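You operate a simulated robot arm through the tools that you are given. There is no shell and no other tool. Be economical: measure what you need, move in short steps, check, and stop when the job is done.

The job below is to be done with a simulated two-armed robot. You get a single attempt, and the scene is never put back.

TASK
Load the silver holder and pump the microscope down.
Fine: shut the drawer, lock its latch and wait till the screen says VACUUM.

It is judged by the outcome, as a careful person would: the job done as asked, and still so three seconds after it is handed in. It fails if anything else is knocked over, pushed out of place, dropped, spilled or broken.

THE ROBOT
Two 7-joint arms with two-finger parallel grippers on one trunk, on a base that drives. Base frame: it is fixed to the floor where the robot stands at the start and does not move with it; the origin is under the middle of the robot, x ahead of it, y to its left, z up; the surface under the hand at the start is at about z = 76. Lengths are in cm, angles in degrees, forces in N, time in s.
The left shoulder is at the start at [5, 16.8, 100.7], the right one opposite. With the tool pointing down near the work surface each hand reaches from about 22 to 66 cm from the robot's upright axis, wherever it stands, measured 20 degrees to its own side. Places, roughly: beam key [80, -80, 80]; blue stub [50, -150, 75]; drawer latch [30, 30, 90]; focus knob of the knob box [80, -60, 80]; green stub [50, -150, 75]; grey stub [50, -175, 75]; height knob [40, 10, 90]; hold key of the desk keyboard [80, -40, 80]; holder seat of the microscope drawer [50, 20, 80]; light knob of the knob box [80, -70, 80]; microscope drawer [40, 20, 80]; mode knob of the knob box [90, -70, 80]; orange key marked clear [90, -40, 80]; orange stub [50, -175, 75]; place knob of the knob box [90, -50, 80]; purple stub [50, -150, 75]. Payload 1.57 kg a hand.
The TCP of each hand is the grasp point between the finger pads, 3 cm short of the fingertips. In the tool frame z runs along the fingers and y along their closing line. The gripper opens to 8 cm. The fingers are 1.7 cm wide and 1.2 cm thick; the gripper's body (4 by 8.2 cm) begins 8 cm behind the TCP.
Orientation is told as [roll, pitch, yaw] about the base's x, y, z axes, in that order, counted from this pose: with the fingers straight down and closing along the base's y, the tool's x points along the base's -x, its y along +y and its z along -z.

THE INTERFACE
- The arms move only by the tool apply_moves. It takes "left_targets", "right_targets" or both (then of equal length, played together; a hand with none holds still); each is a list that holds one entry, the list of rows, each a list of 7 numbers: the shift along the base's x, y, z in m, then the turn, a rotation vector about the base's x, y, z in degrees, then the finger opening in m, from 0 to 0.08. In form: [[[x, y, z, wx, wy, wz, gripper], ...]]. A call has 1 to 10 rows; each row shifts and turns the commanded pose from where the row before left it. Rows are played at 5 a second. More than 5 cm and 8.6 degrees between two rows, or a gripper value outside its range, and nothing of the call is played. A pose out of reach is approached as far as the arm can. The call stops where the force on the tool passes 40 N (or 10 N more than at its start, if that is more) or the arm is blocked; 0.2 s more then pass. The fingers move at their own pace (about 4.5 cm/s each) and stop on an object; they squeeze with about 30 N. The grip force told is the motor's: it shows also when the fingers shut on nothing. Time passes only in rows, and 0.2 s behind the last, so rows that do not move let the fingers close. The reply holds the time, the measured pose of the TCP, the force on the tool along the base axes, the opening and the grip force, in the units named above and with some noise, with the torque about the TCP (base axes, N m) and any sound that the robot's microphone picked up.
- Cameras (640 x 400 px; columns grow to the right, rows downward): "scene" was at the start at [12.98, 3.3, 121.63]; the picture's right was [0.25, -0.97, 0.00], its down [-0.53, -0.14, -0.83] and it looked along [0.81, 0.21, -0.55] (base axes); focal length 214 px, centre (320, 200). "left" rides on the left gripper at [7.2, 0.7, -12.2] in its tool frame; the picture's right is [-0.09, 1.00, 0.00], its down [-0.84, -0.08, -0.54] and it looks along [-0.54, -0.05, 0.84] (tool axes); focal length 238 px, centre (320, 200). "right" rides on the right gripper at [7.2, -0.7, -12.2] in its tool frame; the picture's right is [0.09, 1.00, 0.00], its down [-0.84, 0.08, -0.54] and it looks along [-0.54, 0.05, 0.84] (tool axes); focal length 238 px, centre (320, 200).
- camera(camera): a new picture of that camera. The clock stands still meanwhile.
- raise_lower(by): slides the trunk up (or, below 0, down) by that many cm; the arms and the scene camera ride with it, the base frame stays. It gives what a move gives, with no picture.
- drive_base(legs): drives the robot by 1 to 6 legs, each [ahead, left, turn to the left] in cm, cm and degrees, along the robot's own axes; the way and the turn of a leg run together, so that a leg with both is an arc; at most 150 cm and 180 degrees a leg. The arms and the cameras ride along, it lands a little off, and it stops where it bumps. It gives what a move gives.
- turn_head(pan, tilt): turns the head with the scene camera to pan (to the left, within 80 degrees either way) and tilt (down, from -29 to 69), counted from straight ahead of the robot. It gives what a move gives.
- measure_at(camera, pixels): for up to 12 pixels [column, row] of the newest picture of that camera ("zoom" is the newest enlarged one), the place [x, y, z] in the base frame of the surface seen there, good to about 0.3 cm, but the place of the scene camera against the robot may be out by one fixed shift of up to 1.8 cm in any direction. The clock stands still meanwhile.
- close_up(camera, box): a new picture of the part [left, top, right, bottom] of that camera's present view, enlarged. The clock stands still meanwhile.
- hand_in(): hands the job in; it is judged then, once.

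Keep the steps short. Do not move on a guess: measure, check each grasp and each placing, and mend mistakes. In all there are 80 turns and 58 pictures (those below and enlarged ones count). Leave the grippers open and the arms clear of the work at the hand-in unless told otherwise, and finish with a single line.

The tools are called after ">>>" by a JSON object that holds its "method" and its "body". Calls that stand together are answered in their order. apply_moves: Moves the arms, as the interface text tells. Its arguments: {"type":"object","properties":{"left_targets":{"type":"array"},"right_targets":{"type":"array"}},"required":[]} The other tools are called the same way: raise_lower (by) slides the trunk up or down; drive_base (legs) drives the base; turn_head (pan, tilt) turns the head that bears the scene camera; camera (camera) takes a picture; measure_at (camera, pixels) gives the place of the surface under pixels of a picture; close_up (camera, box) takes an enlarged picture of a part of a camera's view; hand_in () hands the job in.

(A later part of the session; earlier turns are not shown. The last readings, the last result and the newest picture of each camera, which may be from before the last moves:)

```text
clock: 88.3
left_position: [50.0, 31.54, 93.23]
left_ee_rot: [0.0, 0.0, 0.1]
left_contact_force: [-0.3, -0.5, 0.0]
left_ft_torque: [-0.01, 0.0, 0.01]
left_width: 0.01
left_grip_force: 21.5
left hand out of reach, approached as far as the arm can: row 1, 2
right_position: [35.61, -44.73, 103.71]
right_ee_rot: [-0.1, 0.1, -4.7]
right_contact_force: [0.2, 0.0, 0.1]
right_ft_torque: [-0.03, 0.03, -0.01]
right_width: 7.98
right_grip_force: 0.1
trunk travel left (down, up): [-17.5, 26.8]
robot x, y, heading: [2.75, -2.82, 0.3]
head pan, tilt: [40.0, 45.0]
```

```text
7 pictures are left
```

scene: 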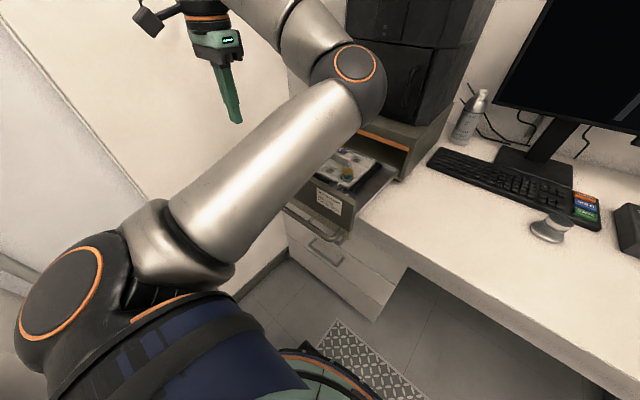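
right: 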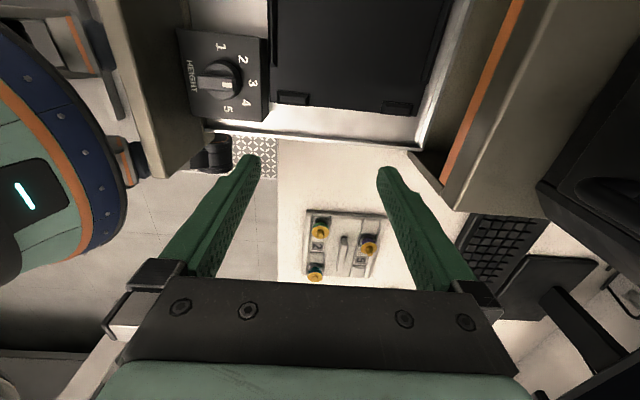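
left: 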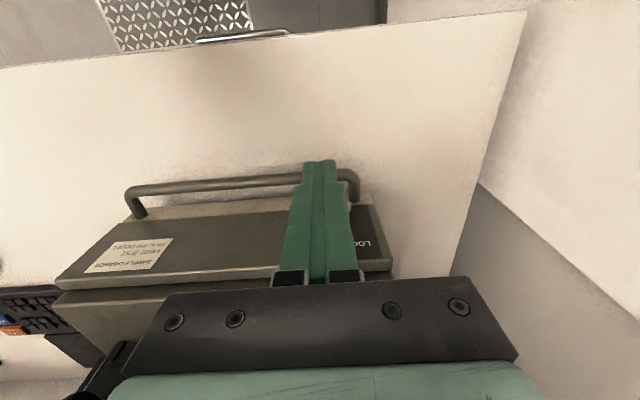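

The hand is cramped on the near side, so I'll drive 5 cm right, then place the closed fingers on the −y side of the pointer: TCP (56.6, 27.7), tips at z ≈ 87.6.

>>> {"method": "drive_base", "body": {"legs": [[0, -5, 0]]}}

>>> {"method": "apply_moves", "body": {"left_targets": [[[0.02, 0.005, 0.01, 0, 0, 0, 0.0], [0.02, 0.004, 0, 0, 0, 0, 0.0], [0.02, 0.002, 0, 0, 0, 0, 0.0], [0.006, 0, 0, 0, 0, 0, 0.0], [0, 0, -0.015, 0, 0, 0, 0.0], [0, 0, -0.018, 0, 0, 0, 0.0], [0, 0, 0, 0, 0, 0, 0.0]]]}}

>>> {"method": "camera", "body": {"camera": "left"}}

```text
clock: 89.5
left_position: [50.0, 26.58, 93.23]
left_ee_rot: [0.0, 0.0, 0.0]
left_contact_force: [-0.3, -1.0, -0.1]
left_ft_torque: [0.0, 0.04, -0.02]
left_width: 0.02
left_grip_force: 21.4
right_position: [35.64, -49.88, 103.72]
right_ee_rot: [0.0, 0.0, -4.6]
right_contact_force: [-1.0, -0.2, -0.4]
right_ft_torque: [-0.04, 0.01, -0.01]
right_width: 7.98
right_grip_force: 0.0
trunk travel left (down, up): [-17.5, 26.8]
robot x, y, heading: [2.92, -8.63, 0.3]
head pan, tilt: [40.0, 45.0]
```

```text
clock: 91.1
left_position: [56.38, 27.88, 90.93]
left_ee_rot: [0.0, -0.1, 0.0]
left_contact_force: [0.5, 0.0, 1.3]
left_ft_torque: [0.01, 0.03, 0.0]
left_width: 0.0
left_grip_force: 21.0
right_position: [35.7, -49.82, 103.65]
right_ee_rot: [0.0, 0.0, -4.7]
right_contact_force: [0.2, 0.6, 0.2]
right_ft_torque: [0.02, -0.01, 0.02]
right_width: 8.01
right_grip_force: 0.0
trunk travel left (down, up): [-17.5, 26.8]
robot x, y, heading: [3.32, -8.25, -0.1]
head pan, tilt: [40.0, 45.0]
```

```text
6 pictures are left
```

left: 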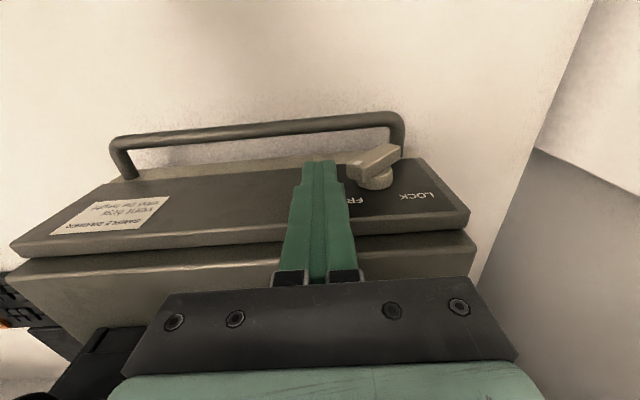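

I can see the lever well now: pointer end at (352,172), tail at (395,150), just left of the fingers. I'll measure it.

>>> {"method": "measure_at", "body": {"camera": "left", "pixels": [[351, 172], [358, 168], [375, 160], [397, 151], [375, 185], [388, 180], [420, 196], [356, 199], [327, 168]]}}

```text
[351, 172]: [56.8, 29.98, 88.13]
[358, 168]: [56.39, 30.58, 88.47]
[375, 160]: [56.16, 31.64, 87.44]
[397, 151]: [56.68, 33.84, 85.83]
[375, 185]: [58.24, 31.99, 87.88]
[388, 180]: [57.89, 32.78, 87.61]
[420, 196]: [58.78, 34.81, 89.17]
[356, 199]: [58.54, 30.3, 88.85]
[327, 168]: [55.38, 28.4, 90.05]
```

The pivot is at about y 31.9, z 87.1, with LOCK at upper left. I'll push the pointer end with the finger side, following its arc over the top in small steps.

>>> {"method": "apply_moves", "body": {"left_targets": [[[0.003, 0.004, -0.003, 0, 0, 0, 0.0], [0, 0.004, 0, 0, 0, 0, 0.0], [0, 0.003, 0, 0, 0, 0, 0.0], [0, 0.003, 0.002, 0, 0, 0, 0.0], [0, 0.003, 0.003, 0, 0, 0, 0.0], [0, 0.003, 0.003, 0, 0, 0, 0.0], [0, 0.003, 0.003, 0, 0, 0, 0.0], [0, 0, 0, 0, 0, 0, 0.0]]]}}

```text
clock: 92.9
left_position: [56.86, 30.13, 91.55]
left_ee_rot: [0.0, 0.0, 0.1]
left_contact_force: [-0.2, -0.4, 0.6]
left_ft_torque: [0.0, -0.02, 0.02]
left_width: 0.0
left_grip_force: 21.2
right_position: [35.64, -49.75, 103.66]
right_ee_rot: [0.0, 0.0, -4.7]
right_contact_force: [0.2, -0.7, 0.8]
right_ft_torque: [0.0, -0.02, -0.03]
right_width: 7.99
right_grip_force: 0.0
trunk travel left (down, up): [-17.5, 26.8]
robot x, y, heading: [2.91, -8.54, -0.0]
head pan, tilt: [40.0, 45.0]
```

It moves with little force. I'll continue the arc: over the top, then down on the left side.

>>> {"method": "apply_moves", "body": {"left_targets": [[[0, 0.003, 0.002, 0, 0, 0, 0.0], [0, 0.003, 0.001, 0, 0, 0, 0.0], [0, 0.003, 0, 0, 0, 0, 0.0], [0, 0.003, 0, 0, 0, 0, 0.0], [0, 0.003, -0.002, 0, 0, 0, 0.0], [0, 0.003, -0.002, 0, 0, 0, 0.0], [0, 0.002, -0.002, 0, 0, 0, 0.0], [0, 0, 0, 0, 0, 0, 0.0]]]}}

>>> {"method": "camera", "body": {"camera": "left"}}

```text
clock: 94.7
left_position: [56.89, 32.12, 92.05]
left_ee_rot: [0.3, -0.4, 0.1]
left_contact_force: [5.6, 7.7, 31.0]
left_ft_torque: [0.31, -0.1, -0.03]
left_width: 0.0
left_grip_force: 21.2
right_position: [35.45, -49.8, 103.65]
right_ee_rot: [0.1, -0.1, -4.7]
right_contact_force: [-0.3, -0.6, -0.7]
right_ft_torque: [0.0, -0.03, 0.01]
right_width: 8.01
right_grip_force: 0.0
trunk travel left (down, up): [-17.5, 26.8]
robot x, y, heading: [2.89, -8.06, 0.1]
head pan, tilt: [40.0, 45.0]
```

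```text
5 pictures are left
```

left: 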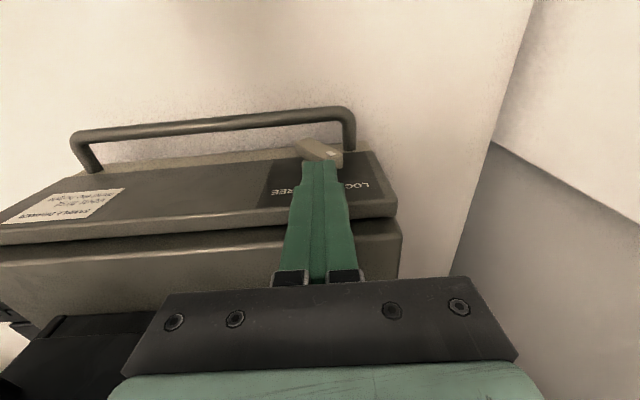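

The lever's marked end now points to the LOCK side, and the finger presses against a stop (31 N upward). I'll lift off, retreat, and check lever and screen.

>>> {"method": "apply_moves", "body": {"left_targets": [[[0, 0, 0.02, 0, 0, 0, 0.0], [-0.02, 0, 0.03, 0, 0, 0, 0.02], [-0.03, 0, 0.03, 0, 0, 0, 0.05], [-0.03, 0.01, 0.03, 0, 0, 0, 0.08], [-0.02, 0.01, 0, 0, 0, 0, 0.08]]]}}

>>> {"method": "turn_head", "body": {"pan": -25, "tilt": 20}}

>>> {"method": "close_up", "body": {"camera": "left", "box": [60, 60, 420, 285]}}

>>> {"method": "camera", "body": {"camera": "scene"}}

```text
clock: 95.9
left_position: [47.03, 33.88, 102.55]
left_ee_rot: [0.0, 0.0, 0.0]
left_contact_force: [-0.1, -0.4, 0.0]
left_ft_torque: [-0.02, 0.02, -0.03]
left_width: 7.99
left_grip_force: 0.1
right_position: [35.75, -49.69, 103.62]
right_ee_rot: [0.0, 0.0, -4.7]
right_contact_force: [0.7, 0.4, -0.4]
right_ft_torque: [0.02, 0.0, 0.0]
right_width: 8.02
right_grip_force: 0.1
trunk travel left (down, up): [-17.5, 26.8]
robot x, y, heading: [2.87, -8.22, -0.0]
head pan, tilt: [40.0, 45.0]
```

```text
clock: 97.2
left_position: [47.07, 33.93, 102.42]
left_ee_rot: [0.0, 0.0, 0.1]
left_contact_force: [0.3, -0.9, 0.1]
left_ft_torque: [0.0, 0.03, -0.01]
left_width: 7.99
left_grip_force: 0.1
right_position: [35.56, -49.78, 103.7]
right_ee_rot: [-0.1, 0.0, -4.6]
right_contact_force: [-0.1, 0.2, 0.4]
right_ft_torque: [-0.03, -0.01, -0.01]
right_width: 8.01
right_grip_force: 0.1
trunk travel left (down, up): [-17.5, 26.8]
robot x, y, heading: [3.06, -8.17, 0.0]
head pan, tilt: [-25.0, 20.0]
```

```text
1.78 times, centred on (240, 172) of left
```

zoom: 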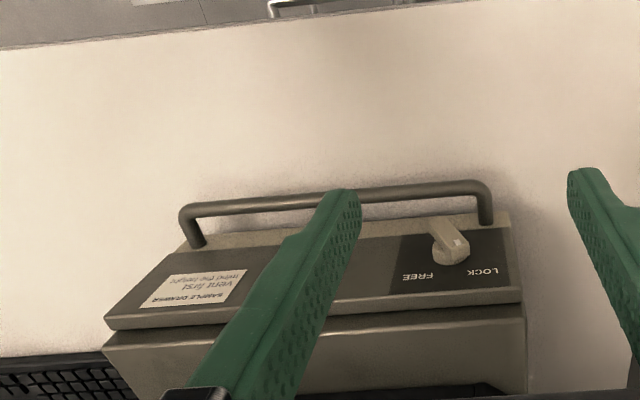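

```text
3 pictures are left
```

scene: 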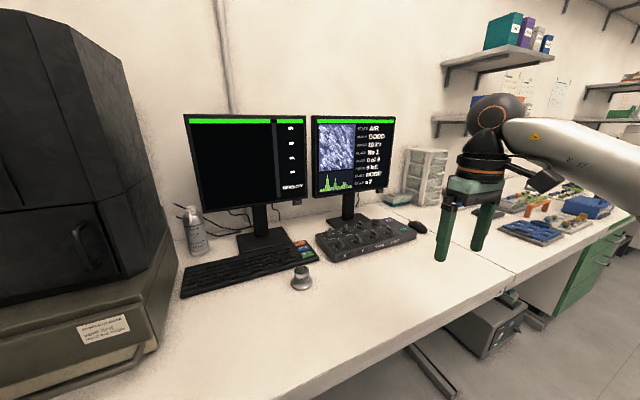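

The screen still says AIR, so I'll measure the lever's actual angle.

>>> {"method": "measure_at", "body": {"camera": "zoom", "pixels": [[437, 224], [445, 232], [455, 243], [463, 246], [452, 262], [442, 252], [489, 272], [418, 277]]}}

>>> {"method": "measure_at", "body": {"camera": "left", "pixels": [[300, 144], [340, 155], [320, 148], [332, 151]]}}

```text
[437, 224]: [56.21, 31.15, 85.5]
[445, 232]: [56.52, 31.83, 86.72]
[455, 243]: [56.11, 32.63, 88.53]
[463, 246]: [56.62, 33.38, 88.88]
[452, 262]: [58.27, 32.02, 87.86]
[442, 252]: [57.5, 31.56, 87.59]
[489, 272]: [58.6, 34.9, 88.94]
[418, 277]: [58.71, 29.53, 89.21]
```

```text
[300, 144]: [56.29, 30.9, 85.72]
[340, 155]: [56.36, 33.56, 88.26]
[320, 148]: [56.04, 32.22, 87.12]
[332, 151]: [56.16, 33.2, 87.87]
```

The pointer stands about 33–45° past vertical, while FREE was at 57° on the other side, so it's not fully at LOCK. I'll press its end down from above, with the finger further out at y ≈ 33.7.

>>> {"method": "apply_moves", "body": {"left_targets": [[[0.03, 0, -0.01, 0, 0, 0, 0.0], [0.03, -0.002, -0.01, 0, 0, 0, 0.0], [0.03, 0, -0.02, 0, 0, 0, 0.0], [0.007, 0, -0.02, 0, 0, 0, 0.0], [0, 0, -0.015, 0, 0, 0, 0.0], [0, 0, -0.01, 0, 0, 0, 0.0], [0, 0, -0.005, 0, 0, 0, 0.0], [0, 0, -0.004, 0, 0, 0, 0.0], [0, 0, 0, 0, 0, 0, 0.0]]]}}

>>> {"method": "apply_moves", "body": {"left_targets": [[[0, 0, -0.003, 0, 0, 0, 0.0], [0, 0, -0.003, 0, 0, 0, 0.0], [0, 0, -0.003, 0, 0, 0, 0.0], [0, 0, -0.003, 0, 0, 0, 0.0], [0, 0, -0.003, 0, 0, 0, 0.0], [0, 0, 0, 0, 0, 0, 0.0]]]}}

```text
clock: 99.2
left_position: [56.59, 33.86, 93.01]
left_ee_rot: [0.0, 0.1, 0.1]
left_contact_force: [0.6, -0.6, 0.9]
left_ft_torque: [0.01, -0.01, -0.02]
left_width: 0.0
left_grip_force: 21.2
right_position: [35.6, -49.81, 103.66]
right_ee_rot: [0.1, -0.1, -4.7]
right_contact_force: [-0.2, -0.4, 0.2]
right_ft_torque: [-0.03, 0.02, 0.01]
right_width: 8.0
right_grip_force: 0.1
trunk travel left (down, up): [-17.5, 26.8]
robot x, y, heading: [3.01, -8.1, 0.2]
head pan, tilt: [-25.0, 20.0]
```

```text
clock: 100.6
left_position: [56.54, 33.86, 91.65]
left_ee_rot: [0.1, -0.3, 0.1]
left_contact_force: [3.2, 5.0, 14.2]
left_ft_torque: [-0.02, -0.04, 0.02]
left_width: 0.0
left_grip_force: 21.8
right_position: [35.57, -49.81, 103.76]
right_ee_rot: [0.0, -0.1, -4.6]
right_contact_force: [0.2, 0.3, -0.6]
right_ft_torque: [0.01, -0.01, 0.01]
right_width: 7.98
right_grip_force: 0.0
trunk travel left (down, up): [-17.5, 26.8]
robot x, y, heading: [3.14, -8.22, 0.1]
head pan, tilt: [-25.0, 20.0]
```

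The tip is at 88.65 with 14 N. I'll press a little further to make sure it's home.

>>> {"method": "apply_moves", "body": {"left_targets": [[[0, 0, -0.003, 0, 0, 0, 0.0], [0, 0, -0.003, 0, 0, 0, 0.0], [0, 0, -0.003, 0, 0, 0, 0.0], [0, 0, 0, 0, 0, 0, 0.0]]]}}

>>> {"method": "close_up", "body": {"camera": "scene", "box": [305, 105, 405, 205]}}

```text
clock: 101.4
left_position: [56.6, 34.51, 91.36]
left_ee_rot: [1.0, -0.7, 0.6]
left_contact_force: [0.6, 3.2, 6.7]
left_ft_torque: [0.05, -0.06, 0.01]
left_width: 0.0
left_grip_force: 21.3
right_position: [35.64, -49.62, 103.71]
right_ee_rot: [0.0, -0.2, -4.8]
right_contact_force: [-0.4, -0.5, -0.6]
right_ft_torque: [-0.01, -0.01, -0.01]
right_width: 7.99
right_grip_force: 0.2
trunk travel left (down, up): [-17.5, 26.8]
robot x, y, heading: [3.25, -8.13, 0.1]
head pan, tilt: [-25.0, 20.0]
stopped in row 3 (left hand): the force on the tool passed its limit at 42 N (the readings are from after the stop); the commanded pose is now the measured one
```

```text
4.00 times, centred on (355, 155) of scene
```

zoom: 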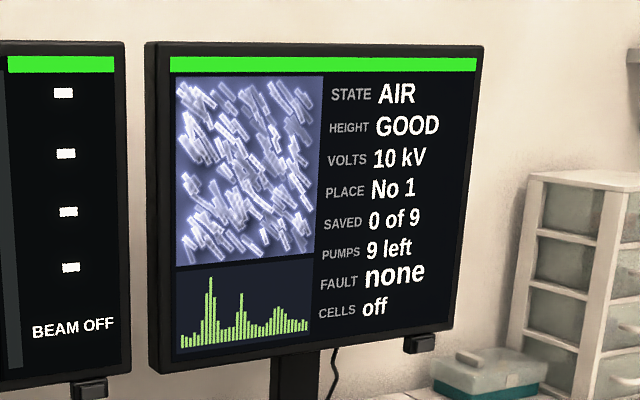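

The finger went down to where the lever must be at about 60° or more, the mirror of FREE. I'll lift off, open, retreat, and let some seconds pass before looking again, as only two pictures remain.

>>> {"method": "apply_moves", "body": {"left_targets": [[[0, 0, 0.02, -1.0, 0.7, -0.6, 0.0], [-0.02, 0, 0.03, 0, 0, 0, 0.02], [-0.03, 0, 0.03, 0, 0, 0, 0.05], [-0.03, 0, 0.03, 0, 0, 0, 0.08], [-0.02, 0, 0, 0, 0, 0, 0.08], [0, 0, 0, 0, 0, 0, 0.08], [0, 0, 0, 0, 0, 0, 0.08], [0, 0, 0, 0, 0, 0, 0.08], [0, 0, 0, 0, 0, 0, 0.08], [0, 0, 0, 0, 0, 0, 0.08]]]}}

>>> {"method": "close_up", "body": {"camera": "left", "box": [60, 60, 420, 285]}}

```text
clock: 103.6
left_position: [46.73, 34.58, 102.05]
left_ee_rot: [-0.2, 0.1, 0.0]
left_contact_force: [0.7, -0.7, 0.1]
left_ft_torque: [0.0, -0.01, 0.01]
left_width: 8.0
left_grip_force: 0.0
right_position: [35.64, -49.65, 103.62]
right_ee_rot: [0.0, 0.1, -4.7]
right_contact_force: [0.0, 0.2, -0.2]
right_ft_torque: [-0.01, 0.0, 0.02]
right_width: 8.0
right_grip_force: 0.0
trunk travel left (down, up): [-17.5, 26.8]
robot x, y, heading: [3.12, -8.22, 0.2]
head pan, tilt: [-25.0, 20.0]
```

```text
1.78 times, centred on (240, 172) of left
```

zoom: 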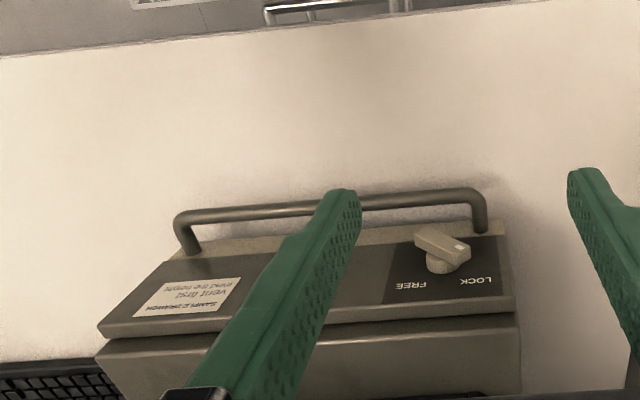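

The lever has clearly turned further and now mirrors its FREE position, pointing to LOCK. I'll measure it to be sure.

>>> {"method": "measure_at", "body": {"camera": "zoom", "pixels": [[418, 232], [440, 240], [460, 246], [468, 252], [440, 268], [482, 280], [410, 286], [300, 325], [300, 335], [300, 350]]}}

>>> {"method": "apply_moves", "body": {"left_targets": [[[0, 0, 0, 0, 0, 0, 0.08], [0, 0, 0, 0, 0, 0, 0.08], [0, 0, 0, 0, 0, 0, 0.08], [0, 0, 0, 0, 0, 0, 0.08], [0, 0, 0, 0, 0, 0, 0.08], [0, 0, 0, 0, 0, 0, 0.08], [0, 0, 0, 0, 0, 0, 0.08], [0, 0, 0, 0, 0, 0, 0.08], [0, 0, 0, 0, 0, 0, 0.08], [0, 0, 0, 0, 0, 0, 0.08]]]}}

```text
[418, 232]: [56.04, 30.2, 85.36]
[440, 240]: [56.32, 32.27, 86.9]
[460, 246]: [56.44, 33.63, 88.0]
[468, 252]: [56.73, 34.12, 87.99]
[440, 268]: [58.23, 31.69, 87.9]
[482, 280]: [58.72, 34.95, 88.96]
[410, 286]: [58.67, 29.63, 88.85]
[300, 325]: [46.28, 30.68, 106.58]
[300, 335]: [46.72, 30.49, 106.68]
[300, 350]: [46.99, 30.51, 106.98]
```

```text
clock: 105.8
left_position: [46.74, 34.64, 102.06]
left_ee_rot: [-0.2, 0.1, 0.0]
left_contact_force: [1.1, 0.1, -0.1]
left_ft_torque: [-0.01, 0.02, 0.02]
left_width: 8.01
left_grip_force: 0.1
right_position: [35.7, -49.69, 103.58]
right_ee_rot: [-0.1, 0.0, -4.7]
right_contact_force: [0.5, -0.6, 0.2]
right_ft_torque: [0.02, -0.02, -0.01]
right_width: 7.99
right_grip_force: 0.0
trunk travel left (down, up): [-17.5, 26.8]
robot x, y, heading: [3.22, -8.4, 0.1]
head pan, tilt: [-25.0, 20.0]
```

The lever is at 54°, the mirror of FREE: locked. Now I'll wait for the pump, holding still and watching for any sound.

>>> {"method": "apply_moves", "body": {"left_targets": [[[0, 0, 0, 0, 0, 0, 0.08], [0, 0, 0, 0, 0, 0, 0.08], [0, 0, 0, 0, 0, 0, 0.08], [0, 0, 0, 0, 0, 0, 0.08], [0, 0, 0, 0, 0, 0, 0.08], [0, 0, 0, 0, 0, 0, 0.08], [0, 0, 0, 0, 0, 0, 0.08], [0, 0, 0, 0, 0, 0, 0.08], [0, 0, 0, 0, 0, 0, 0.08], [0, 0, 0, 0, 0, 0, 0.08]]]}}

>>> {"method": "apply_moves", "body": {"left_targets": [[[0, 0, 0, 0, 0, 0, 0.08], [0, 0, 0, 0, 0, 0, 0.08], [0, 0, 0, 0, 0, 0, 0.08], [0, 0, 0, 0, 0, 0, 0.08], [0, 0, 0, 0, 0, 0, 0.08], [0, 0, 0, 0, 0, 0, 0.08], [0, 0, 0, 0, 0, 0, 0.08], [0, 0, 0, 0, 0, 0, 0.08], [0, 0, 0, 0, 0, 0, 0.08], [0, 0, 0, 0, 0, 0, 0.08]]]}}

>>> {"method": "apply_moves", "body": {"left_targets": [[[0, 0, 0, 0, 0, 0, 0.08], [0, 0, 0, 0, 0, 0, 0.08], [0, 0, 0, 0, 0, 0, 0.08], [0, 0, 0, 0, 0, 0, 0.08], [0, 0, 0, 0, 0, 0, 0.08], [0, 0, 0, 0, 0, 0, 0.08], [0, 0, 0, 0, 0, 0, 0.08], [0, 0, 0, 0, 0, 0, 0.08], [0, 0, 0, 0, 0, 0, 0.08], [0, 0, 0, 0, 0, 0, 0.08]]]}}

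>>> {"method": "apply_moves", "body": {"left_targets": [[[0, 0, 0, 0, 0, 0, 0.08], [0, 0, 0, 0, 0, 0, 0.08], [0, 0, 0, 0, 0, 0, 0.08], [0, 0, 0, 0, 0, 0, 0.08], [0, 0, 0, 0, 0, 0, 0.08], [0, 0, 0, 0, 0, 0, 0.08], [0, 0, 0, 0, 0, 0, 0.08], [0, 0, 0, 0, 0, 0, 0.08], [0, 0, 0, 0, 0, 0, 0.08], [0, 0, 0, 0, 0, 0, 0.08]]]}}

>>> {"method": "apply_moves", "body": {"left_targets": [[[0, 0, 0, 0, 0, 0, 0.08], [0, 0, 0, 0, 0, 0, 0.08], [0, 0, 0, 0, 0, 0, 0.08], [0, 0, 0, 0, 0, 0, 0.08], [0, 0, 0, 0, 0, 0, 0.08], [0, 0, 0, 0, 0, 0, 0.08], [0, 0, 0, 0, 0, 0, 0.08], [0, 0, 0, 0, 0, 0, 0.08], [0, 0, 0, 0, 0, 0, 0.08], [0, 0, 0, 0, 0, 0, 0.08]]]}}

>>> {"method": "apply_moves", "body": {"left_targets": [[[0, 0, 0, 0, 0, 0, 0.08], [0, 0, 0, 0, 0, 0, 0.08], [0, 0, 0, 0, 0, 0, 0.08], [0, 0, 0, 0, 0, 0, 0.08], [0, 0, 0, 0, 0, 0, 0.08], [0, 0, 0, 0, 0, 0, 0.08], [0, 0, 0, 0, 0, 0, 0.08], [0, 0, 0, 0, 0, 0, 0.08], [0, 0, 0, 0, 0, 0, 0.08], [0, 0, 0, 0, 0, 0, 0.08]]]}}

>>> {"method": "apply_moves", "body": {"left_targets": [[[0, 0, 0, 0, 0, 0, 0.08], [0, 0, 0, 0, 0, 0, 0.08], [0, 0, 0, 0, 0, 0, 0.08], [0, 0, 0, 0, 0, 0, 0.08], [0, 0, 0, 0, 0, 0, 0.08], [0, 0, 0, 0, 0, 0, 0.08], [0, 0, 0, 0, 0, 0, 0.08], [0, 0, 0, 0, 0, 0, 0.08], [0, 0, 0, 0, 0, 0, 0.08], [0, 0, 0, 0, 0, 0, 0.08]]]}}

>>> {"method": "apply_moves", "body": {"left_targets": [[[0, 0, 0, 0, 0, 0, 0.08], [0, 0, 0, 0, 0, 0, 0.08], [0, 0, 0, 0, 0, 0, 0.08], [0, 0, 0, 0, 0, 0, 0.08], [0, 0, 0, 0, 0, 0, 0.08], [0, 0, 0, 0, 0, 0, 0.08], [0, 0, 0, 0, 0, 0, 0.08], [0, 0, 0, 0, 0, 0, 0.08], [0, 0, 0, 0, 0, 0, 0.08], [0, 0, 0, 0, 0, 0, 0.08]]]}}

```text
clock: 108.0
left_position: [46.58, 34.46, 101.95]
left_ee_rot: [-0.1, 0.2, 0.0]
left_contact_force: [0.4, 0.2, -0.6]
left_ft_torque: [-0.01, 0.0, -0.01]
left_width: 8.0
left_grip_force: 0.0
right_position: [35.6, -49.8, 103.64]
right_ee_rot: [0.0, 0.0, -4.7]
right_contact_force: [0.5, 0.5, 1.0]
right_ft_torque: [0.03, 0.0, 0.04]
right_width: 8.0
right_grip_force: 0.1
trunk travel left (down, up): [-17.5, 26.8]
robot x, y, heading: [3.15, -8.47, 0.1]
head pan, tilt: [-25.0, 20.0]
```

```text
clock: 110.2
left_position: [46.56, 34.52, 102.12]
left_ee_rot: [-0.2, 0.2, 0.0]
left_contact_force: [-0.2, -0.7, 0.4]
left_ft_torque: [0.0, 0.02, 0.01]
left_width: 8.0
left_grip_force: 0.0
right_position: [35.69, -49.8, 103.61]
right_ee_rot: [0.0, 0.1, -4.7]
right_contact_force: [0.4, 0.3, 0.7]
right_ft_torque: [0.02, -0.03, 0.02]
right_width: 7.99
right_grip_force: 0.1
trunk travel left (down, up): [-17.5, 26.8]
robot x, y, heading: [3.02, -7.8, -0.2]
head pan, tilt: [-25.0, 20.0]
```

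```text
clock: 112.4
left_position: [46.66, 34.66, 102.0]
left_ee_rot: [-0.2, 0.1, 0.1]
left_contact_force: [0.6, -0.1, -0.2]
left_ft_torque: [0.01, 0.03, 0.0]
left_width: 8.02
left_grip_force: 0.1
right_position: [35.68, -49.67, 103.66]
right_ee_rot: [0.0, -0.1, -4.7]
right_contact_force: [-0.1, 0.3, 0.6]
right_ft_torque: [-0.01, -0.02, 0.0]
right_width: 8.01
right_grip_force: 0.1
trunk travel left (down, up): [-17.5, 26.8]
robot x, y, heading: [3.05, -8.19, 0.2]
head pan, tilt: [-25.0, 20.0]
```

```text
clock: 114.6
left_position: [46.71, 34.54, 102.15]
left_ee_rot: [-0.3, 0.1, 0.0]
left_contact_force: [0.7, -1.0, 0.1]
left_ft_torque: [-0.01, -0.03, 0.0]
left_width: 8.0
left_grip_force: 0.1
right_position: [35.65, -49.73, 103.69]
right_ee_rot: [0.0, 0.0, -4.7]
right_contact_force: [0.5, -0.2, -0.9]
right_ft_torque: [0.01, -0.01, 0.03]
right_width: 8.0
right_grip_force: 0.1
trunk travel left (down, up): [-17.5, 26.8]
robot x, y, heading: [3.31, -7.96, 0.2]
head pan, tilt: [-25.0, 20.0]
```

```text
clock: 116.8
left_position: [46.63, 34.35, 101.95]
left_ee_rot: [-0.2, 0.1, 0.0]
left_contact_force: [-0.5, 0.1, -0.4]
left_ft_torque: [-0.02, -0.01, 0.0]
left_width: 8.0
left_grip_force: 0.1
right_position: [35.64, -49.77, 103.7]
right_ee_rot: [-0.1, -0.1, -4.7]
right_contact_force: [0.3, 0.5, 0.6]
right_ft_torque: [0.0, 0.01, 0.0]
right_width: 8.01
right_grip_force: 0.0
trunk travel left (down, up): [-17.5, 26.8]
robot x, y, heading: [3.03, -7.81, 0.2]
head pan, tilt: [-25.0, 20.0]
```

```text
clock: 119.0
left_position: [46.73, 34.54, 102.0]
left_ee_rot: [-0.2, 0.1, 0.0]
left_contact_force: [-0.4, 0.8, -0.4]
left_ft_torque: [-0.01, -0.02, 0.0]
left_width: 8.01
left_grip_force: 0.1
right_position: [35.64, -49.75, 103.69]
right_ee_rot: [0.0, -0.1, -4.7]
right_contact_force: [-0.8, 0.4, 0.7]
right_ft_torque: [0.07, 0.06, -0.03]
right_width: 7.99
right_grip_force: 0.1
trunk travel left (down, up): [-17.5, 26.8]
robot x, y, heading: [3.16, -8.02, 0.2]
head pan, tilt: [-25.0, 20.0]
```

```text
clock: 121.2
left_position: [46.67, 34.45, 102.09]
left_ee_rot: [-0.3, 0.1, 0.1]
left_contact_force: [0.2, 0.0, -0.4]
left_ft_torque: [-0.03, 0.02, -0.01]
left_width: 8.0
left_grip_force: 0.1
right_position: [35.63, -49.75, 103.69]
right_ee_rot: [0.0, 0.0, -4.8]
right_contact_force: [-0.6, 0.4, 0.1]
right_ft_torque: [0.02, 0.02, -0.01]
right_width: 7.99
right_grip_force: 0.0
trunk travel left (down, up): [-17.5, 26.8]
robot x, y, heading: [3.18, -7.98, 0.2]
head pan, tilt: [-25.0, 20.0]
```

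```text
clock: 123.4
left_position: [46.77, 34.55, 102.12]
left_ee_rot: [-0.2, 0.1, -0.1]
left_contact_force: [0.7, 0.3, -0.2]
left_ft_torque: [0.03, 0.02, -0.02]
left_width: 8.01
left_grip_force: 0.0
right_position: [35.66, -49.71, 103.73]
right_ee_rot: [0.0, 0.0, -4.7]
right_contact_force: [0.5, 0.2, 0.4]
right_ft_torque: [0.02, 0.0, 0.02]
right_width: 8.0
right_grip_force: 0.1
trunk travel left (down, up): [-17.5, 26.8]
robot x, y, heading: [3.05, -8.13, 0.2]
head pan, tilt: [-25.0, 20.0]
```

About 20 s have passed since locking. The last picture goes to the screen.

>>> {"method": "close_up", "body": {"camera": "scene", "box": [305, 105, 405, 205]}}

```text
4.00 times, centred on (355, 155) of scene
```

zoom: 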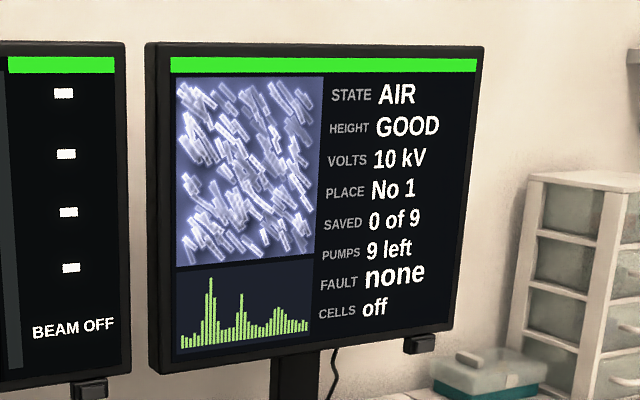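

The screen still says AIR, and I have no pictures left. Either the drawer isn't fully home or the latch isn't fully over. I can still measure on the last full left picture, so I'll check for a gap between the drawer face and the housing.

>>> {"method": "measure_at", "body": {"camera": "left", "pixels": [[150, 215], [150, 222], [150, 228], [150, 233], [150, 237], [150, 241], [150, 245], [150, 250], [150, 256], [150, 264], [150, 275], [150, 300]]}}

>>> {"method": "measure_at", "body": {"camera": "left", "pixels": [[380, 190], [380, 197], [380, 203], [380, 208], [380, 212], [380, 216], [380, 219], [380, 222], [380, 226], [380, 232], [380, 240], [380, 255]]}}

```text
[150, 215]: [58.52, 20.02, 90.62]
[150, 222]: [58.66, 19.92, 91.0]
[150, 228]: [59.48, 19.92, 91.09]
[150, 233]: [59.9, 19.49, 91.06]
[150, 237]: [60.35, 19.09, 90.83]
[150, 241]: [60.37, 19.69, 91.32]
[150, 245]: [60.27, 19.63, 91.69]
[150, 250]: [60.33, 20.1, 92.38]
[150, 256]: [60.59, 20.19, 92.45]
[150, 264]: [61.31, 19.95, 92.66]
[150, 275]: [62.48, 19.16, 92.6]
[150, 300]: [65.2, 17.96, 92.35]
```

```text
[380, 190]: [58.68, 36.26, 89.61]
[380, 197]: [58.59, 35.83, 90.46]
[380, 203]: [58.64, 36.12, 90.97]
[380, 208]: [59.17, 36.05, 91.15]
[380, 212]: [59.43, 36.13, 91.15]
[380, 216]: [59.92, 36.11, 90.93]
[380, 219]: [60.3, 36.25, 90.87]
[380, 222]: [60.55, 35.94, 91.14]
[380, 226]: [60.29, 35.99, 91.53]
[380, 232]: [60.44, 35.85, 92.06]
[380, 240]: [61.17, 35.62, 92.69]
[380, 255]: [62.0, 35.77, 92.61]
```

The face sits flush with the housing to within about 3 mm, and the latch mirrors FREE, so the drawer is shut and locked. But no pump was used (9 left). The cream round disc labelled VACUUM on the tower is the only pump control I've seen. From three earlier pictures I work its place out as about (65.5, 21.8, 128). I'll raise the trunk and point the closed left fingers forward to press it gently.

>>> {"method": "raise_lower", "body": {"by": 22}}

>>> {"method": "apply_moves", "body": {"left_targets": [[[0, -0.012, 0.004, 0, -8.5, 0, 0.0], [0, -0.012, 0.004, 0, -8.5, 0, 0.0], [0, -0.012, 0.004, 0, -8.5, 0, 0.0], [0, -0.012, 0.004, 0, -8.5, 0, 0.0], [0, -0.012, 0.004, 0, -8.5, 0, 0.0], [0, -0.012, 0.004, 0, -8.5, 0, 0.0], [0, -0.012, 0.004, 0, -8.5, 0, 0.0], [0, -0.012, 0.004, 0, -8.5, 0, 0.0], [0, -0.012, 0.004, 0, -8.5, 0, 0.0], [0, -0.012, 0.004, 0, -8.5, 0, 0.0]]]}}

```text
clock: 125.7
left_position: [46.65, 34.56, 124.1]
left_ee_rot: [-0.2, 0.1, 0.0]
left_contact_force: [-0.1, -1.3, 0.2]
left_ft_torque: [-0.01, 0.0, 0.01]
left_width: 8.0
left_grip_force: 0.1
right_position: [35.66, -49.65, 125.7]
right_ee_rot: [0.0, 0.0, -4.7]
right_contact_force: [0.2, 0.3, -0.5]
right_ft_torque: [-0.05, -0.01, 0.0]
right_width: 8.01
right_grip_force: 0.0
trunk travel left (down, up): [-39.5, 4.8]
robot x, y, heading: [3.01, -8.53, 0.3]
head pan, tilt: [-25.0, 20.0]
```

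```text
clock: 127.9
left_position: [47.42, 30.63, 130.78]
left_ee_rot: [-0.6, -84.8, 0.5]
left_contact_force: [-0.2, 0.9, -0.1]
left_ft_torque: [-0.01, 0.02, 0.02]
left_width: 0.0
left_grip_force: 21.1
left hand out of reach, approached as far as the arm can: row 5, 6, 7, 8, 10
right_position: [35.55, -49.73, 125.7]
right_ee_rot: [0.0, -0.1, -4.7]
right_contact_force: [-0.3, -0.2, 0.3]
right_ft_torque: [0.04, -0.03, 0.01]
right_width: 8.0
right_grip_force: 0.0
trunk travel left (down, up): [-39.5, 4.8]
robot x, y, heading: [2.91, -7.95, 0.4]
head pan, tilt: [-25.0, 20.0]
```

The fingers point forward. I'll bring the hand to y ≈ 21.8 by driving 8.8 cm right, then adjust height and advance short of the disc.

>>> {"method": "drive_base", "body": {"legs": [[0, -8.8, 0]]}}

>>> {"method": "apply_moves", "body": {"left_targets": [[[0.02, 0, -0.01, 0, -5, 0, 0.0], [0.02, 0, -0.01, 0, 0, 0, 0.0], [0.02, 0, -0.007, 0, 0, 0, 0.0], [0.02, 0, 0, 0, 0, 0, 0.0], [0.02, 0, 0, 0, 0, 0, 0.0], [0, 0, 0, 0, 0, 0, 0.0]]]}}

```text
clock: 129.4
left_position: [47.49, 21.69, 130.86]
left_ee_rot: [-0.1, -84.9, -0.2]
left_contact_force: [-0.9, 0.1, -0.2]
left_ft_torque: [-0.04, 0.01, 0.0]
left_width: 0.0
left_grip_force: 20.9
right_position: [35.64, -58.46, 125.78]
right_ee_rot: [-0.1, -0.1, -4.8]
right_contact_force: [0.3, -0.8, 0.3]
right_ft_torque: [0.0, -0.01, 0.0]
right_width: 8.0
right_grip_force: 0.0
trunk travel left (down, up): [-39.5, 4.8]
robot x, y, heading: [2.97, -16.68, 0.1]
head pan, tilt: [-25.0, 20.0]
```

```text
clock: 130.8
left_position: [56.85, 24.29, 128.46]
left_ee_rot: [-2.3, -89.8, 2.0]
left_contact_force: [0.6, -0.1, -0.1]
left_ft_torque: [0.0, 0.03, -0.01]
left_width: 0.0
left_grip_force: 21.5
left hand out of reach, approached as far as the arm can: row 1, 2
right_position: [35.73, -58.57, 125.7]
right_ee_rot: [0.0, 0.0, -4.7]
right_contact_force: [-0.8, 0.5, 1.1]
right_ft_torque: [0.0, 0.03, 0.01]
right_width: 8.02
right_grip_force: 0.1
trunk travel left (down, up): [-39.5, 4.8]
robot x, y, heading: [2.98, -16.42, 0.1]
head pan, tilt: [-25.0, 20.0]
```

Now at (56.9, 24.3, 128.5) and pointing forward. I'll shift to y 21.8 and z 128, then advance slowly and watch force and sound.

>>> {"method": "apply_moves", "body": {"left_targets": [[[0, -0.012, -0.002, 0, 0, 0, 0.0], [0, -0.013, -0.002, 0, 0, 0, 0.0], [0.01, 0, 0, 0, 0, 0, 0.0], [0.01, 0, 0, 0, 0, 0, 0.0], [0.008, 0, 0, 0, 0, 0, 0.0], [0, 0, 0, 0, 0, 0, 0.0]]]}}

```text
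clock: 132.2
left_position: [59.72, 21.71, 128.05]
left_ee_rot: [19.8, -89.8, -20.3]
left_contact_force: [1.1, -0.3, 0.4]
left_ft_torque: [-0.01, 0.0, 0.02]
left_width: 0.0
left_grip_force: 21.5
right_position: [35.61, -58.49, 125.67]
right_ee_rot: [0.0, 0.0, -4.6]
right_contact_force: [-0.2, -0.1, -0.5]
right_ft_torque: [0.04, -0.03, 0.02]
right_width: 8.02
right_grip_force: 0.1
trunk travel left (down, up): [-39.5, 4.8]
robot x, y, heading: [3.2, -16.82, -0.2]
head pan, tilt: [-25.0, 20.0]
```

>>> {"method": "apply_moves", "body": {"left_targets": [[[0.004, 0, 0, 0, 0, 0, 0.0], [0.004, 0, 0, 0, 0, 0, 0.0], [0.004, 0, 0, 0, 0, 0, 0.0], [0.003, 0, 0, 0, 0, 0, 0.0], [0.003, 0, 0, 0, 0, 0, 0.0], [0.003, 0, 0, 0, 0, 0, 0.0], [0.003, 0, 0, 0, 0, 0, 0.0], [0.003, 0, 0, 0, 0, 0, 0.0], [0.003, 0, 0, 0, 0, 0, 0.0]]]}}

```text
clock: 134.2
left_position: [62.2, 21.94, 128.0]
left_ee_rot: [-14.2, -89.7, 14.0]
left_contact_force: [-24.7, -3.8, -7.8]
left_ft_torque: [0.04, 0.23, -0.13]
left_width: 0.0
left_grip_force: 21.3
right_position: [35.4, -58.58, 125.75]
right_ee_rot: [0.0, -0.2, -4.8]
right_contact_force: [0.3, 1.0, -0.3]
right_ft_torque: [0.01, 0.01, -0.04]
right_width: 8.0
right_grip_force: 0.0
trunk travel left (down, up): [-39.5, 4.8]
robot x, y, heading: [2.87, -16.83, 0.2]
head pan, tilt: [-25.0, 20.0]
heard: click
```

A click was heard, so the disc is a button and it was pressed. I'll retreat straight back and wait, listening.

>>> {"method": "apply_moves", "body": {"left_targets": [[[-0.02, 0, 0, 0, 0, 0, 0.0], [-0.03, 0, 0, 0, 0, 0, 0.0], [-0.03, 0, 0, 0, 0, 0, 0.02], [-0.03, 0, 0, 0, 0, 0, 0.05], [0, 0, 0, 0, 0, 0, 0.08], [0, 0, 0, 0, 0, 0, 0.08], [0, 0, 0, 0, 0, 0, 0.08], [0, 0, 0, 0, 0, 0, 0.08], [0, 0, 0, 0, 0, 0, 0.08], [0, 0, 0, 0, 0, 0, 0.08]]]}}

>>> {"method": "apply_moves", "body": {"left_targets": [[[0, 0, 0, 0, 0, 0, 0.08], [0, 0, 0, 0, 0, 0, 0.08], [0, 0, 0, 0, 0, 0, 0.08], [0, 0, 0, 0, 0, 0, 0.08], [0, 0, 0, 0, 0, 0, 0.08], [0, 0, 0, 0, 0, 0, 0.08], [0, 0, 0, 0, 0, 0, 0.08], [0, 0, 0, 0, 0, 0, 0.08], [0, 0, 0, 0, 0, 0, 0.08], [0, 0, 0, 0, 0, 0, 0.08]]]}}

>>> {"method": "apply_moves", "body": {"left_targets": [[[0, 0, 0, 0, 0, 0, 0.08], [0, 0, 0, 0, 0, 0, 0.08], [0, 0, 0, 0, 0, 0, 0.08], [0, 0, 0, 0, 0, 0, 0.08], [0, 0, 0, 0, 0, 0, 0.08], [0, 0, 0, 0, 0, 0, 0.08], [0, 0, 0, 0, 0, 0, 0.08], [0, 0, 0, 0, 0, 0, 0.08], [0, 0, 0, 0, 0, 0, 0.08], [0, 0, 0, 0, 0, 0, 0.08]]]}}

>>> {"method": "camera", "body": {"camera": "scene"}}

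```text
clock: 136.4
left_position: [51.67, 22.35, 127.87]
left_ee_rot: [-68.3, -89.5, 68.4]
left_contact_force: [-0.7, -1.0, 0.1]
left_ft_torque: [0.02, 0.03, -0.03]
left_width: 8.01
left_grip_force: 0.1
right_position: [35.73, -58.51, 125.75]
right_ee_rot: [0.0, 0.0, -4.7]
right_contact_force: [1.0, 0.2, 0.6]
right_ft_torque: [0.0, 0.01, -0.01]
right_width: 8.0
right_grip_force: 0.1
trunk travel left (down, up): [-39.5, 4.8]
robot x, y, heading: [3.3, -16.83, 0.2]
head pan, tilt: [-25.0, 20.0]
```

```text
clock: 138.6
left_position: [51.72, 22.35, 127.92]
left_ee_rot: [-58.3, -89.5, 58.5]
left_contact_force: [0.6, 0.3, -0.1]
left_ft_torque: [0.01, 0.03, 0.0]
left_width: 8.01
left_grip_force: 0.0
right_position: [35.68, -58.48, 125.73]
right_ee_rot: [0.0, 0.0, -4.7]
right_contact_force: [-0.5, -0.6, -0.8]
right_ft_torque: [0.03, 0.01, -0.05]
right_width: 8.0
right_grip_force: 0.0
trunk travel left (down, up): [-39.5, 4.8]
robot x, y, heading: [3.0, -16.69, 0.0]
head pan, tilt: [-25.0, 20.0]
```

```text
clock: 140.8
left_position: [51.7, 22.36, 127.74]
left_ee_rot: [-62.3, -89.5, 62.5]
left_contact_force: [-0.4, -0.1, 0.7]
left_ft_torque: [-0.03, 0.02, 0.0]
left_width: 7.99
left_grip_force: 0.1
right_position: [35.7, -58.53, 125.71]
right_ee_rot: [0.0, 0.0, -4.7]
right_contact_force: [0.0, -0.6, -1.3]
right_ft_torque: [0.0, 0.01, -0.02]
right_width: 8.02
right_grip_force: 0.0
trunk travel left (down, up): [-39.5, 4.8]
robot x, y, heading: [3.32, -16.7, -0.1]
head pan, tilt: [-25.0, 20.0]
```

```text
refused: no pictures are left
```

No pictures are left, so I can't read the screen again. No fault sound followed the click. I'll wait amply for the pump-down to finish, keeping the arms clear and the grippers open.

>>> {"method": "apply_moves", "body": {"left_targets": [[[0, 0, 0, 0, 0, 0, 0.08], [0, 0, 0, 0, 0, 0, 0.08], [0, 0, 0, 0, 0, 0, 0.08], [0, 0, 0, 0, 0, 0, 0.08], [0, 0, 0, 0, 0, 0, 0.08], [0, 0, 0, 0, 0, 0, 0.08], [0, 0, 0, 0, 0, 0, 0.08], [0, 0, 0, 0, 0, 0, 0.08], [0, 0, 0, 0, 0, 0, 0.08], [0, 0, 0, 0, 0, 0, 0.08]]]}}

>>> {"method": "apply_moves", "body": {"left_targets": [[[0, 0, 0, 0, 0, 0, 0.08], [0, 0, 0, 0, 0, 0, 0.08], [0, 0, 0, 0, 0, 0, 0.08], [0, 0, 0, 0, 0, 0, 0.08], [0, 0, 0, 0, 0, 0, 0.08], [0, 0, 0, 0, 0, 0, 0.08], [0, 0, 0, 0, 0, 0, 0.08], [0, 0, 0, 0, 0, 0, 0.08], [0, 0, 0, 0, 0, 0, 0.08], [0, 0, 0, 0, 0, 0, 0.08]]]}}

>>> {"method": "apply_moves", "body": {"left_targets": [[[0, 0, 0, 0, 0, 0, 0.08], [0, 0, 0, 0, 0, 0, 0.08], [0, 0, 0, 0, 0, 0, 0.08], [0, 0, 0, 0, 0, 0, 0.08], [0, 0, 0, 0, 0, 0, 0.08], [0, 0, 0, 0, 0, 0, 0.08], [0, 0, 0, 0, 0, 0, 0.08], [0, 0, 0, 0, 0, 0, 0.08], [0, 0, 0, 0, 0, 0, 0.08], [0, 0, 0, 0, 0, 0, 0.08]]]}}

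>>> {"method": "apply_moves", "body": {"left_targets": [[[0, 0, 0, 0, 0, 0, 0.08], [0, 0, 0, 0, 0, 0, 0.08], [0, 0, 0, 0, 0, 0, 0.08], [0, 0, 0, 0, 0, 0, 0.08], [0, 0, 0, 0, 0, 0, 0.08], [0, 0, 0, 0, 0, 0, 0.08], [0, 0, 0, 0, 0, 0, 0.08], [0, 0, 0, 0, 0, 0, 0.08], [0, 0, 0, 0, 0, 0, 0.08], [0, 0, 0, 0, 0, 0, 0.08]]]}}

>>> {"method": "apply_moves", "body": {"left_targets": [[[0, 0, 0, 0, 0, 0, 0.08], [0, 0, 0, 0, 0, 0, 0.08], [0, 0, 0, 0, 0, 0, 0.08], [0, 0, 0, 0, 0, 0, 0.08], [0, 0, 0, 0, 0, 0, 0.08], [0, 0, 0, 0, 0, 0, 0.08], [0, 0, 0, 0, 0, 0, 0.08], [0, 0, 0, 0, 0, 0, 0.08], [0, 0, 0, 0, 0, 0, 0.08], [0, 0, 0, 0, 0, 0, 0.08]]]}}

>>> {"method": "apply_moves", "body": {"left_targets": [[[0, 0, 0, 0, 0, 0, 0.08], [0, 0, 0, 0, 0, 0, 0.08], [0, 0, 0, 0, 0, 0, 0.08], [0, 0, 0, 0, 0, 0, 0.08], [0, 0, 0, 0, 0, 0, 0.08], [0, 0, 0, 0, 0, 0, 0.08], [0, 0, 0, 0, 0, 0, 0.08], [0, 0, 0, 0, 0, 0, 0.08], [0, 0, 0, 0, 0, 0, 0.08], [0, 0, 0, 0, 0, 0, 0.08]]]}}

>>> {"method": "apply_moves", "body": {"left_targets": [[[0, 0, 0, 0, 0, 0, 0.08], [0, 0, 0, 0, 0, 0, 0.08], [0, 0, 0, 0, 0, 0, 0.08], [0, 0, 0, 0, 0, 0, 0.08], [0, 0, 0, 0, 0, 0, 0.08], [0, 0, 0, 0, 0, 0, 0.08], [0, 0, 0, 0, 0, 0, 0.08], [0, 0, 0, 0, 0, 0, 0.08], [0, 0, 0, 0, 0, 0, 0.08], [0, 0, 0, 0, 0, 0, 0.08]]]}}

>>> {"method": "apply_moves", "body": {"left_targets": [[[0, 0, 0, 0, 0, 0, 0.08], [0, 0, 0, 0, 0, 0, 0.08], [0, 0, 0, 0, 0, 0, 0.08], [0, 0, 0, 0, 0, 0, 0.08], [0, 0, 0, 0, 0, 0, 0.08], [0, 0, 0, 0, 0, 0, 0.08], [0, 0, 0, 0, 0, 0, 0.08], [0, 0, 0, 0, 0, 0, 0.08], [0, 0, 0, 0, 0, 0, 0.08], [0, 0, 0, 0, 0, 0, 0.08]]]}}

>>> {"method": "apply_moves", "body": {"left_targets": [[[0, 0, 0, 0, 0, 0, 0.08], [0, 0, 0, 0, 0, 0, 0.08], [0, 0, 0, 0, 0, 0, 0.08], [0, 0, 0, 0, 0, 0, 0.08], [0, 0, 0, 0, 0, 0, 0.08], [0, 0, 0, 0, 0, 0, 0.08], [0, 0, 0, 0, 0, 0, 0.08], [0, 0, 0, 0, 0, 0, 0.08], [0, 0, 0, 0, 0, 0, 0.08], [0, 0, 0, 0, 0, 0, 0.08]]]}}

>>> {"method": "apply_moves", "body": {"left_targets": [[[0, 0, 0, 0, 0, 0, 0.08], [0, 0, 0, 0, 0, 0, 0.08], [0, 0, 0, 0, 0, 0, 0.08], [0, 0, 0, 0, 0, 0, 0.08], [0, 0, 0, 0, 0, 0, 0.08], [0, 0, 0, 0, 0, 0, 0.08], [0, 0, 0, 0, 0, 0, 0.08], [0, 0, 0, 0, 0, 0, 0.08], [0, 0, 0, 0, 0, 0, 0.08], [0, 0, 0, 0, 0, 0, 0.08]]]}}

```text
clock: 143.0
left_position: [51.77, 22.41, 127.96]
left_ee_rot: [-60.9, -89.5, 61.1]
left_contact_force: [-0.1, -0.8, 0.1]
left_ft_torque: [-0.01, 0.01, 0.0]
left_width: 8.0
left_grip_force: 0.2
right_position: [35.64, -58.53, 125.62]
right_ee_rot: [-0.1, 0.1, -4.7]
right_contact_force: [0.1, -0.8, 0.0]
right_ft_torque: [-0.03, 0.01, 0.03]
right_width: 8.0
right_grip_force: 0.2
trunk travel left (down, up): [-39.5, 4.8]
robot x, y, heading: [3.27, -16.91, -0.0]
head pan, tilt: [-25.0, 20.0]
```

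```text
clock: 145.2
left_position: [51.75, 22.38, 127.85]
left_ee_rot: [-61.5, -89.5, 61.7]
left_contact_force: [-0.6, -0.3, 0.2]
left_ft_torque: [0.01, -0.01, 0.01]
left_width: 8.01
left_grip_force: 0.1
right_position: [35.86, -58.59, 125.75]
right_ee_rot: [0.0, 0.0, -4.7]
right_contact_force: [0.3, 0.1, -0.3]
right_ft_torque: [-0.02, -0.01, 0.01]
right_width: 8.02
right_grip_force: 0.0
trunk travel left (down, up): [-39.5, 4.8]
robot x, y, heading: [3.25, -16.82, 0.2]
head pan, tilt: [-25.0, 20.0]
```

```text
clock: 147.4
left_position: [51.77, 22.36, 127.86]
left_ee_rot: [-61.3, -89.5, 61.5]
left_contact_force: [-0.1, -0.1, 0.0]
left_ft_torque: [0.01, 0.02, -0.01]
left_width: 8.0
left_grip_force: 0.0
right_position: [35.69, -58.6, 125.78]
right_ee_rot: [0.0, 0.0, -4.7]
right_contact_force: [0.6, -0.6, -0.1]
right_ft_torque: [-0.03, -0.01, -0.04]
right_width: 7.98
right_grip_force: 0.1
trunk travel left (down, up): [-39.5, 4.8]
robot x, y, heading: [2.86, -16.62, 0.4]
head pan, tilt: [-25.0, 20.0]
```

```text
clock: 149.6
left_position: [51.8, 22.34, 127.89]
left_ee_rot: [-61.5, -89.5, 61.6]
left_contact_force: [0.3, 0.4, 0.0]
left_ft_torque: [0.04, 0.01, 0.03]
left_width: 7.99
left_grip_force: 0.0
right_position: [35.61, -58.48, 125.64]
right_ee_rot: [0.1, 0.0, -4.7]
right_contact_force: [0.2, -0.8, -0.5]
right_ft_torque: [-0.06, 0.02, 0.02]
right_width: 8.01
right_grip_force: 0.1
trunk travel left (down, up): [-39.5, 4.8]
robot x, y, heading: [3.07, -16.76, 0.1]
head pan, tilt: [-25.0, 20.0]
```

```text
clock: 151.8
left_position: [51.76, 22.25, 127.86]
left_ee_rot: [-61.2, -89.5, 61.5]
left_contact_force: [0.8, -0.2, -0.4]
left_ft_torque: [0.04, -0.01, -0.01]
left_width: 8.0
left_grip_force: 0.1
right_position: [35.68, -58.49, 125.72]
right_ee_rot: [0.0, 0.1, -4.7]
right_contact_force: [0.0, -0.2, 0.1]
right_ft_torque: [-0.01, 0.0, -0.03]
right_width: 8.02
right_grip_force: 0.0
trunk travel left (down, up): [-39.5, 4.8]
robot x, y, heading: [2.83, -17.07, 0.2]
head pan, tilt: [-25.0, 20.0]
```

```text
clock: 154.0
left_position: [51.65, 22.19, 127.8]
left_ee_rot: [-61.2, -89.5, 61.5]
left_contact_force: [0.2, -0.8, 0.2]
left_ft_torque: [-0.02, 0.03, 0.0]
left_width: 7.99
left_grip_force: 0.0
right_position: [35.69, -58.49, 125.61]
right_ee_rot: [0.0, 0.0, -4.6]
right_contact_force: [0.7, 0.2, -0.4]
right_ft_torque: [0.03, -0.02, 0.01]
right_width: 8.01
right_grip_force: 0.1
trunk travel left (down, up): [-39.5, 4.8]
robot x, y, heading: [2.78, -16.78, 0.3]
head pan, tilt: [-25.0, 20.0]
```

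```text
clock: 156.2
left_position: [51.63, 22.29, 127.89]
left_ee_rot: [-61.5, -89.6, 61.6]
left_contact_force: [0.8, -0.4, 0.0]
left_ft_torque: [0.03, -0.03, 0.02]
left_width: 8.01
left_grip_force: 0.1
right_position: [35.69, -58.49, 125.76]
right_ee_rot: [0.0, 0.1, -4.6]
right_contact_force: [-0.1, 0.4, -0.2]
right_ft_torque: [-0.03, 0.0, 0.01]
right_width: 8.01
right_grip_force: 0.1
trunk travel left (down, up): [-39.5, 4.8]
robot x, y, heading: [3.2, -16.77, 0.4]
head pan, tilt: [-25.0, 20.0]
```

```text
clock: 158.4
left_position: [51.68, 22.33, 127.8]
left_ee_rot: [-61.4, -89.4, 61.5]
left_contact_force: [-0.8, -0.2, 0.3]
left_ft_torque: [-0.01, 0.0, -0.01]
left_width: 7.99
left_grip_force: 0.0
right_position: [35.57, -58.43, 125.69]
right_ee_rot: [0.0, 0.1, -4.7]
right_contact_force: [0.4, 0.6, -1.0]
right_ft_torque: [0.01, 0.01, -0.02]
right_width: 8.04
right_grip_force: 0.1
trunk travel left (down, up): [-39.5, 4.8]
robot x, y, heading: [3.19, -17.07, -0.1]
head pan, tilt: [-25.0, 20.0]
```

```text
clock: 160.6
left_position: [51.73, 22.37, 127.81]
left_ee_rot: [-61.4, -89.5, 61.6]
left_contact_force: [-0.6, -0.2, 0.6]
left_ft_torque: [-0.01, -0.01, 0.01]
left_width: 8.01
left_grip_force: 0.1
right_position: [35.69, -58.57, 125.6]
right_ee_rot: [-0.1, 0.0, -4.7]
right_contact_force: [-0.1, -0.3, 0.2]
right_ft_torque: [0.01, -0.03, 0.02]
right_width: 8.01
right_grip_force: 0.0
trunk travel left (down, up): [-39.5, 4.8]
robot x, y, heading: [3.18, -17.12, 0.2]
head pan, tilt: [-25.0, 20.0]
```

```text
clock: 162.8
left_position: [51.8, 22.39, 127.91]
left_ee_rot: [-61.2, -89.5, 61.6]
left_contact_force: [0.5, -0.7, 0.2]
left_ft_torque: [0.03, 0.0, 0.01]
left_width: 8.0
left_grip_force: 0.1
right_position: [35.68, -58.42, 125.74]
right_ee_rot: [-0.1, 0.0, -4.7]
right_contact_force: [-0.2, 0.5, 0.0]
right_ft_torque: [-0.01, 0.0, 0.01]
right_width: 7.96
right_grip_force: 0.0
trunk travel left (down, up): [-39.5, 4.8]
robot x, y, heading: [2.92, -17.23, -0.2]
head pan, tilt: [-25.0, 20.0]
```

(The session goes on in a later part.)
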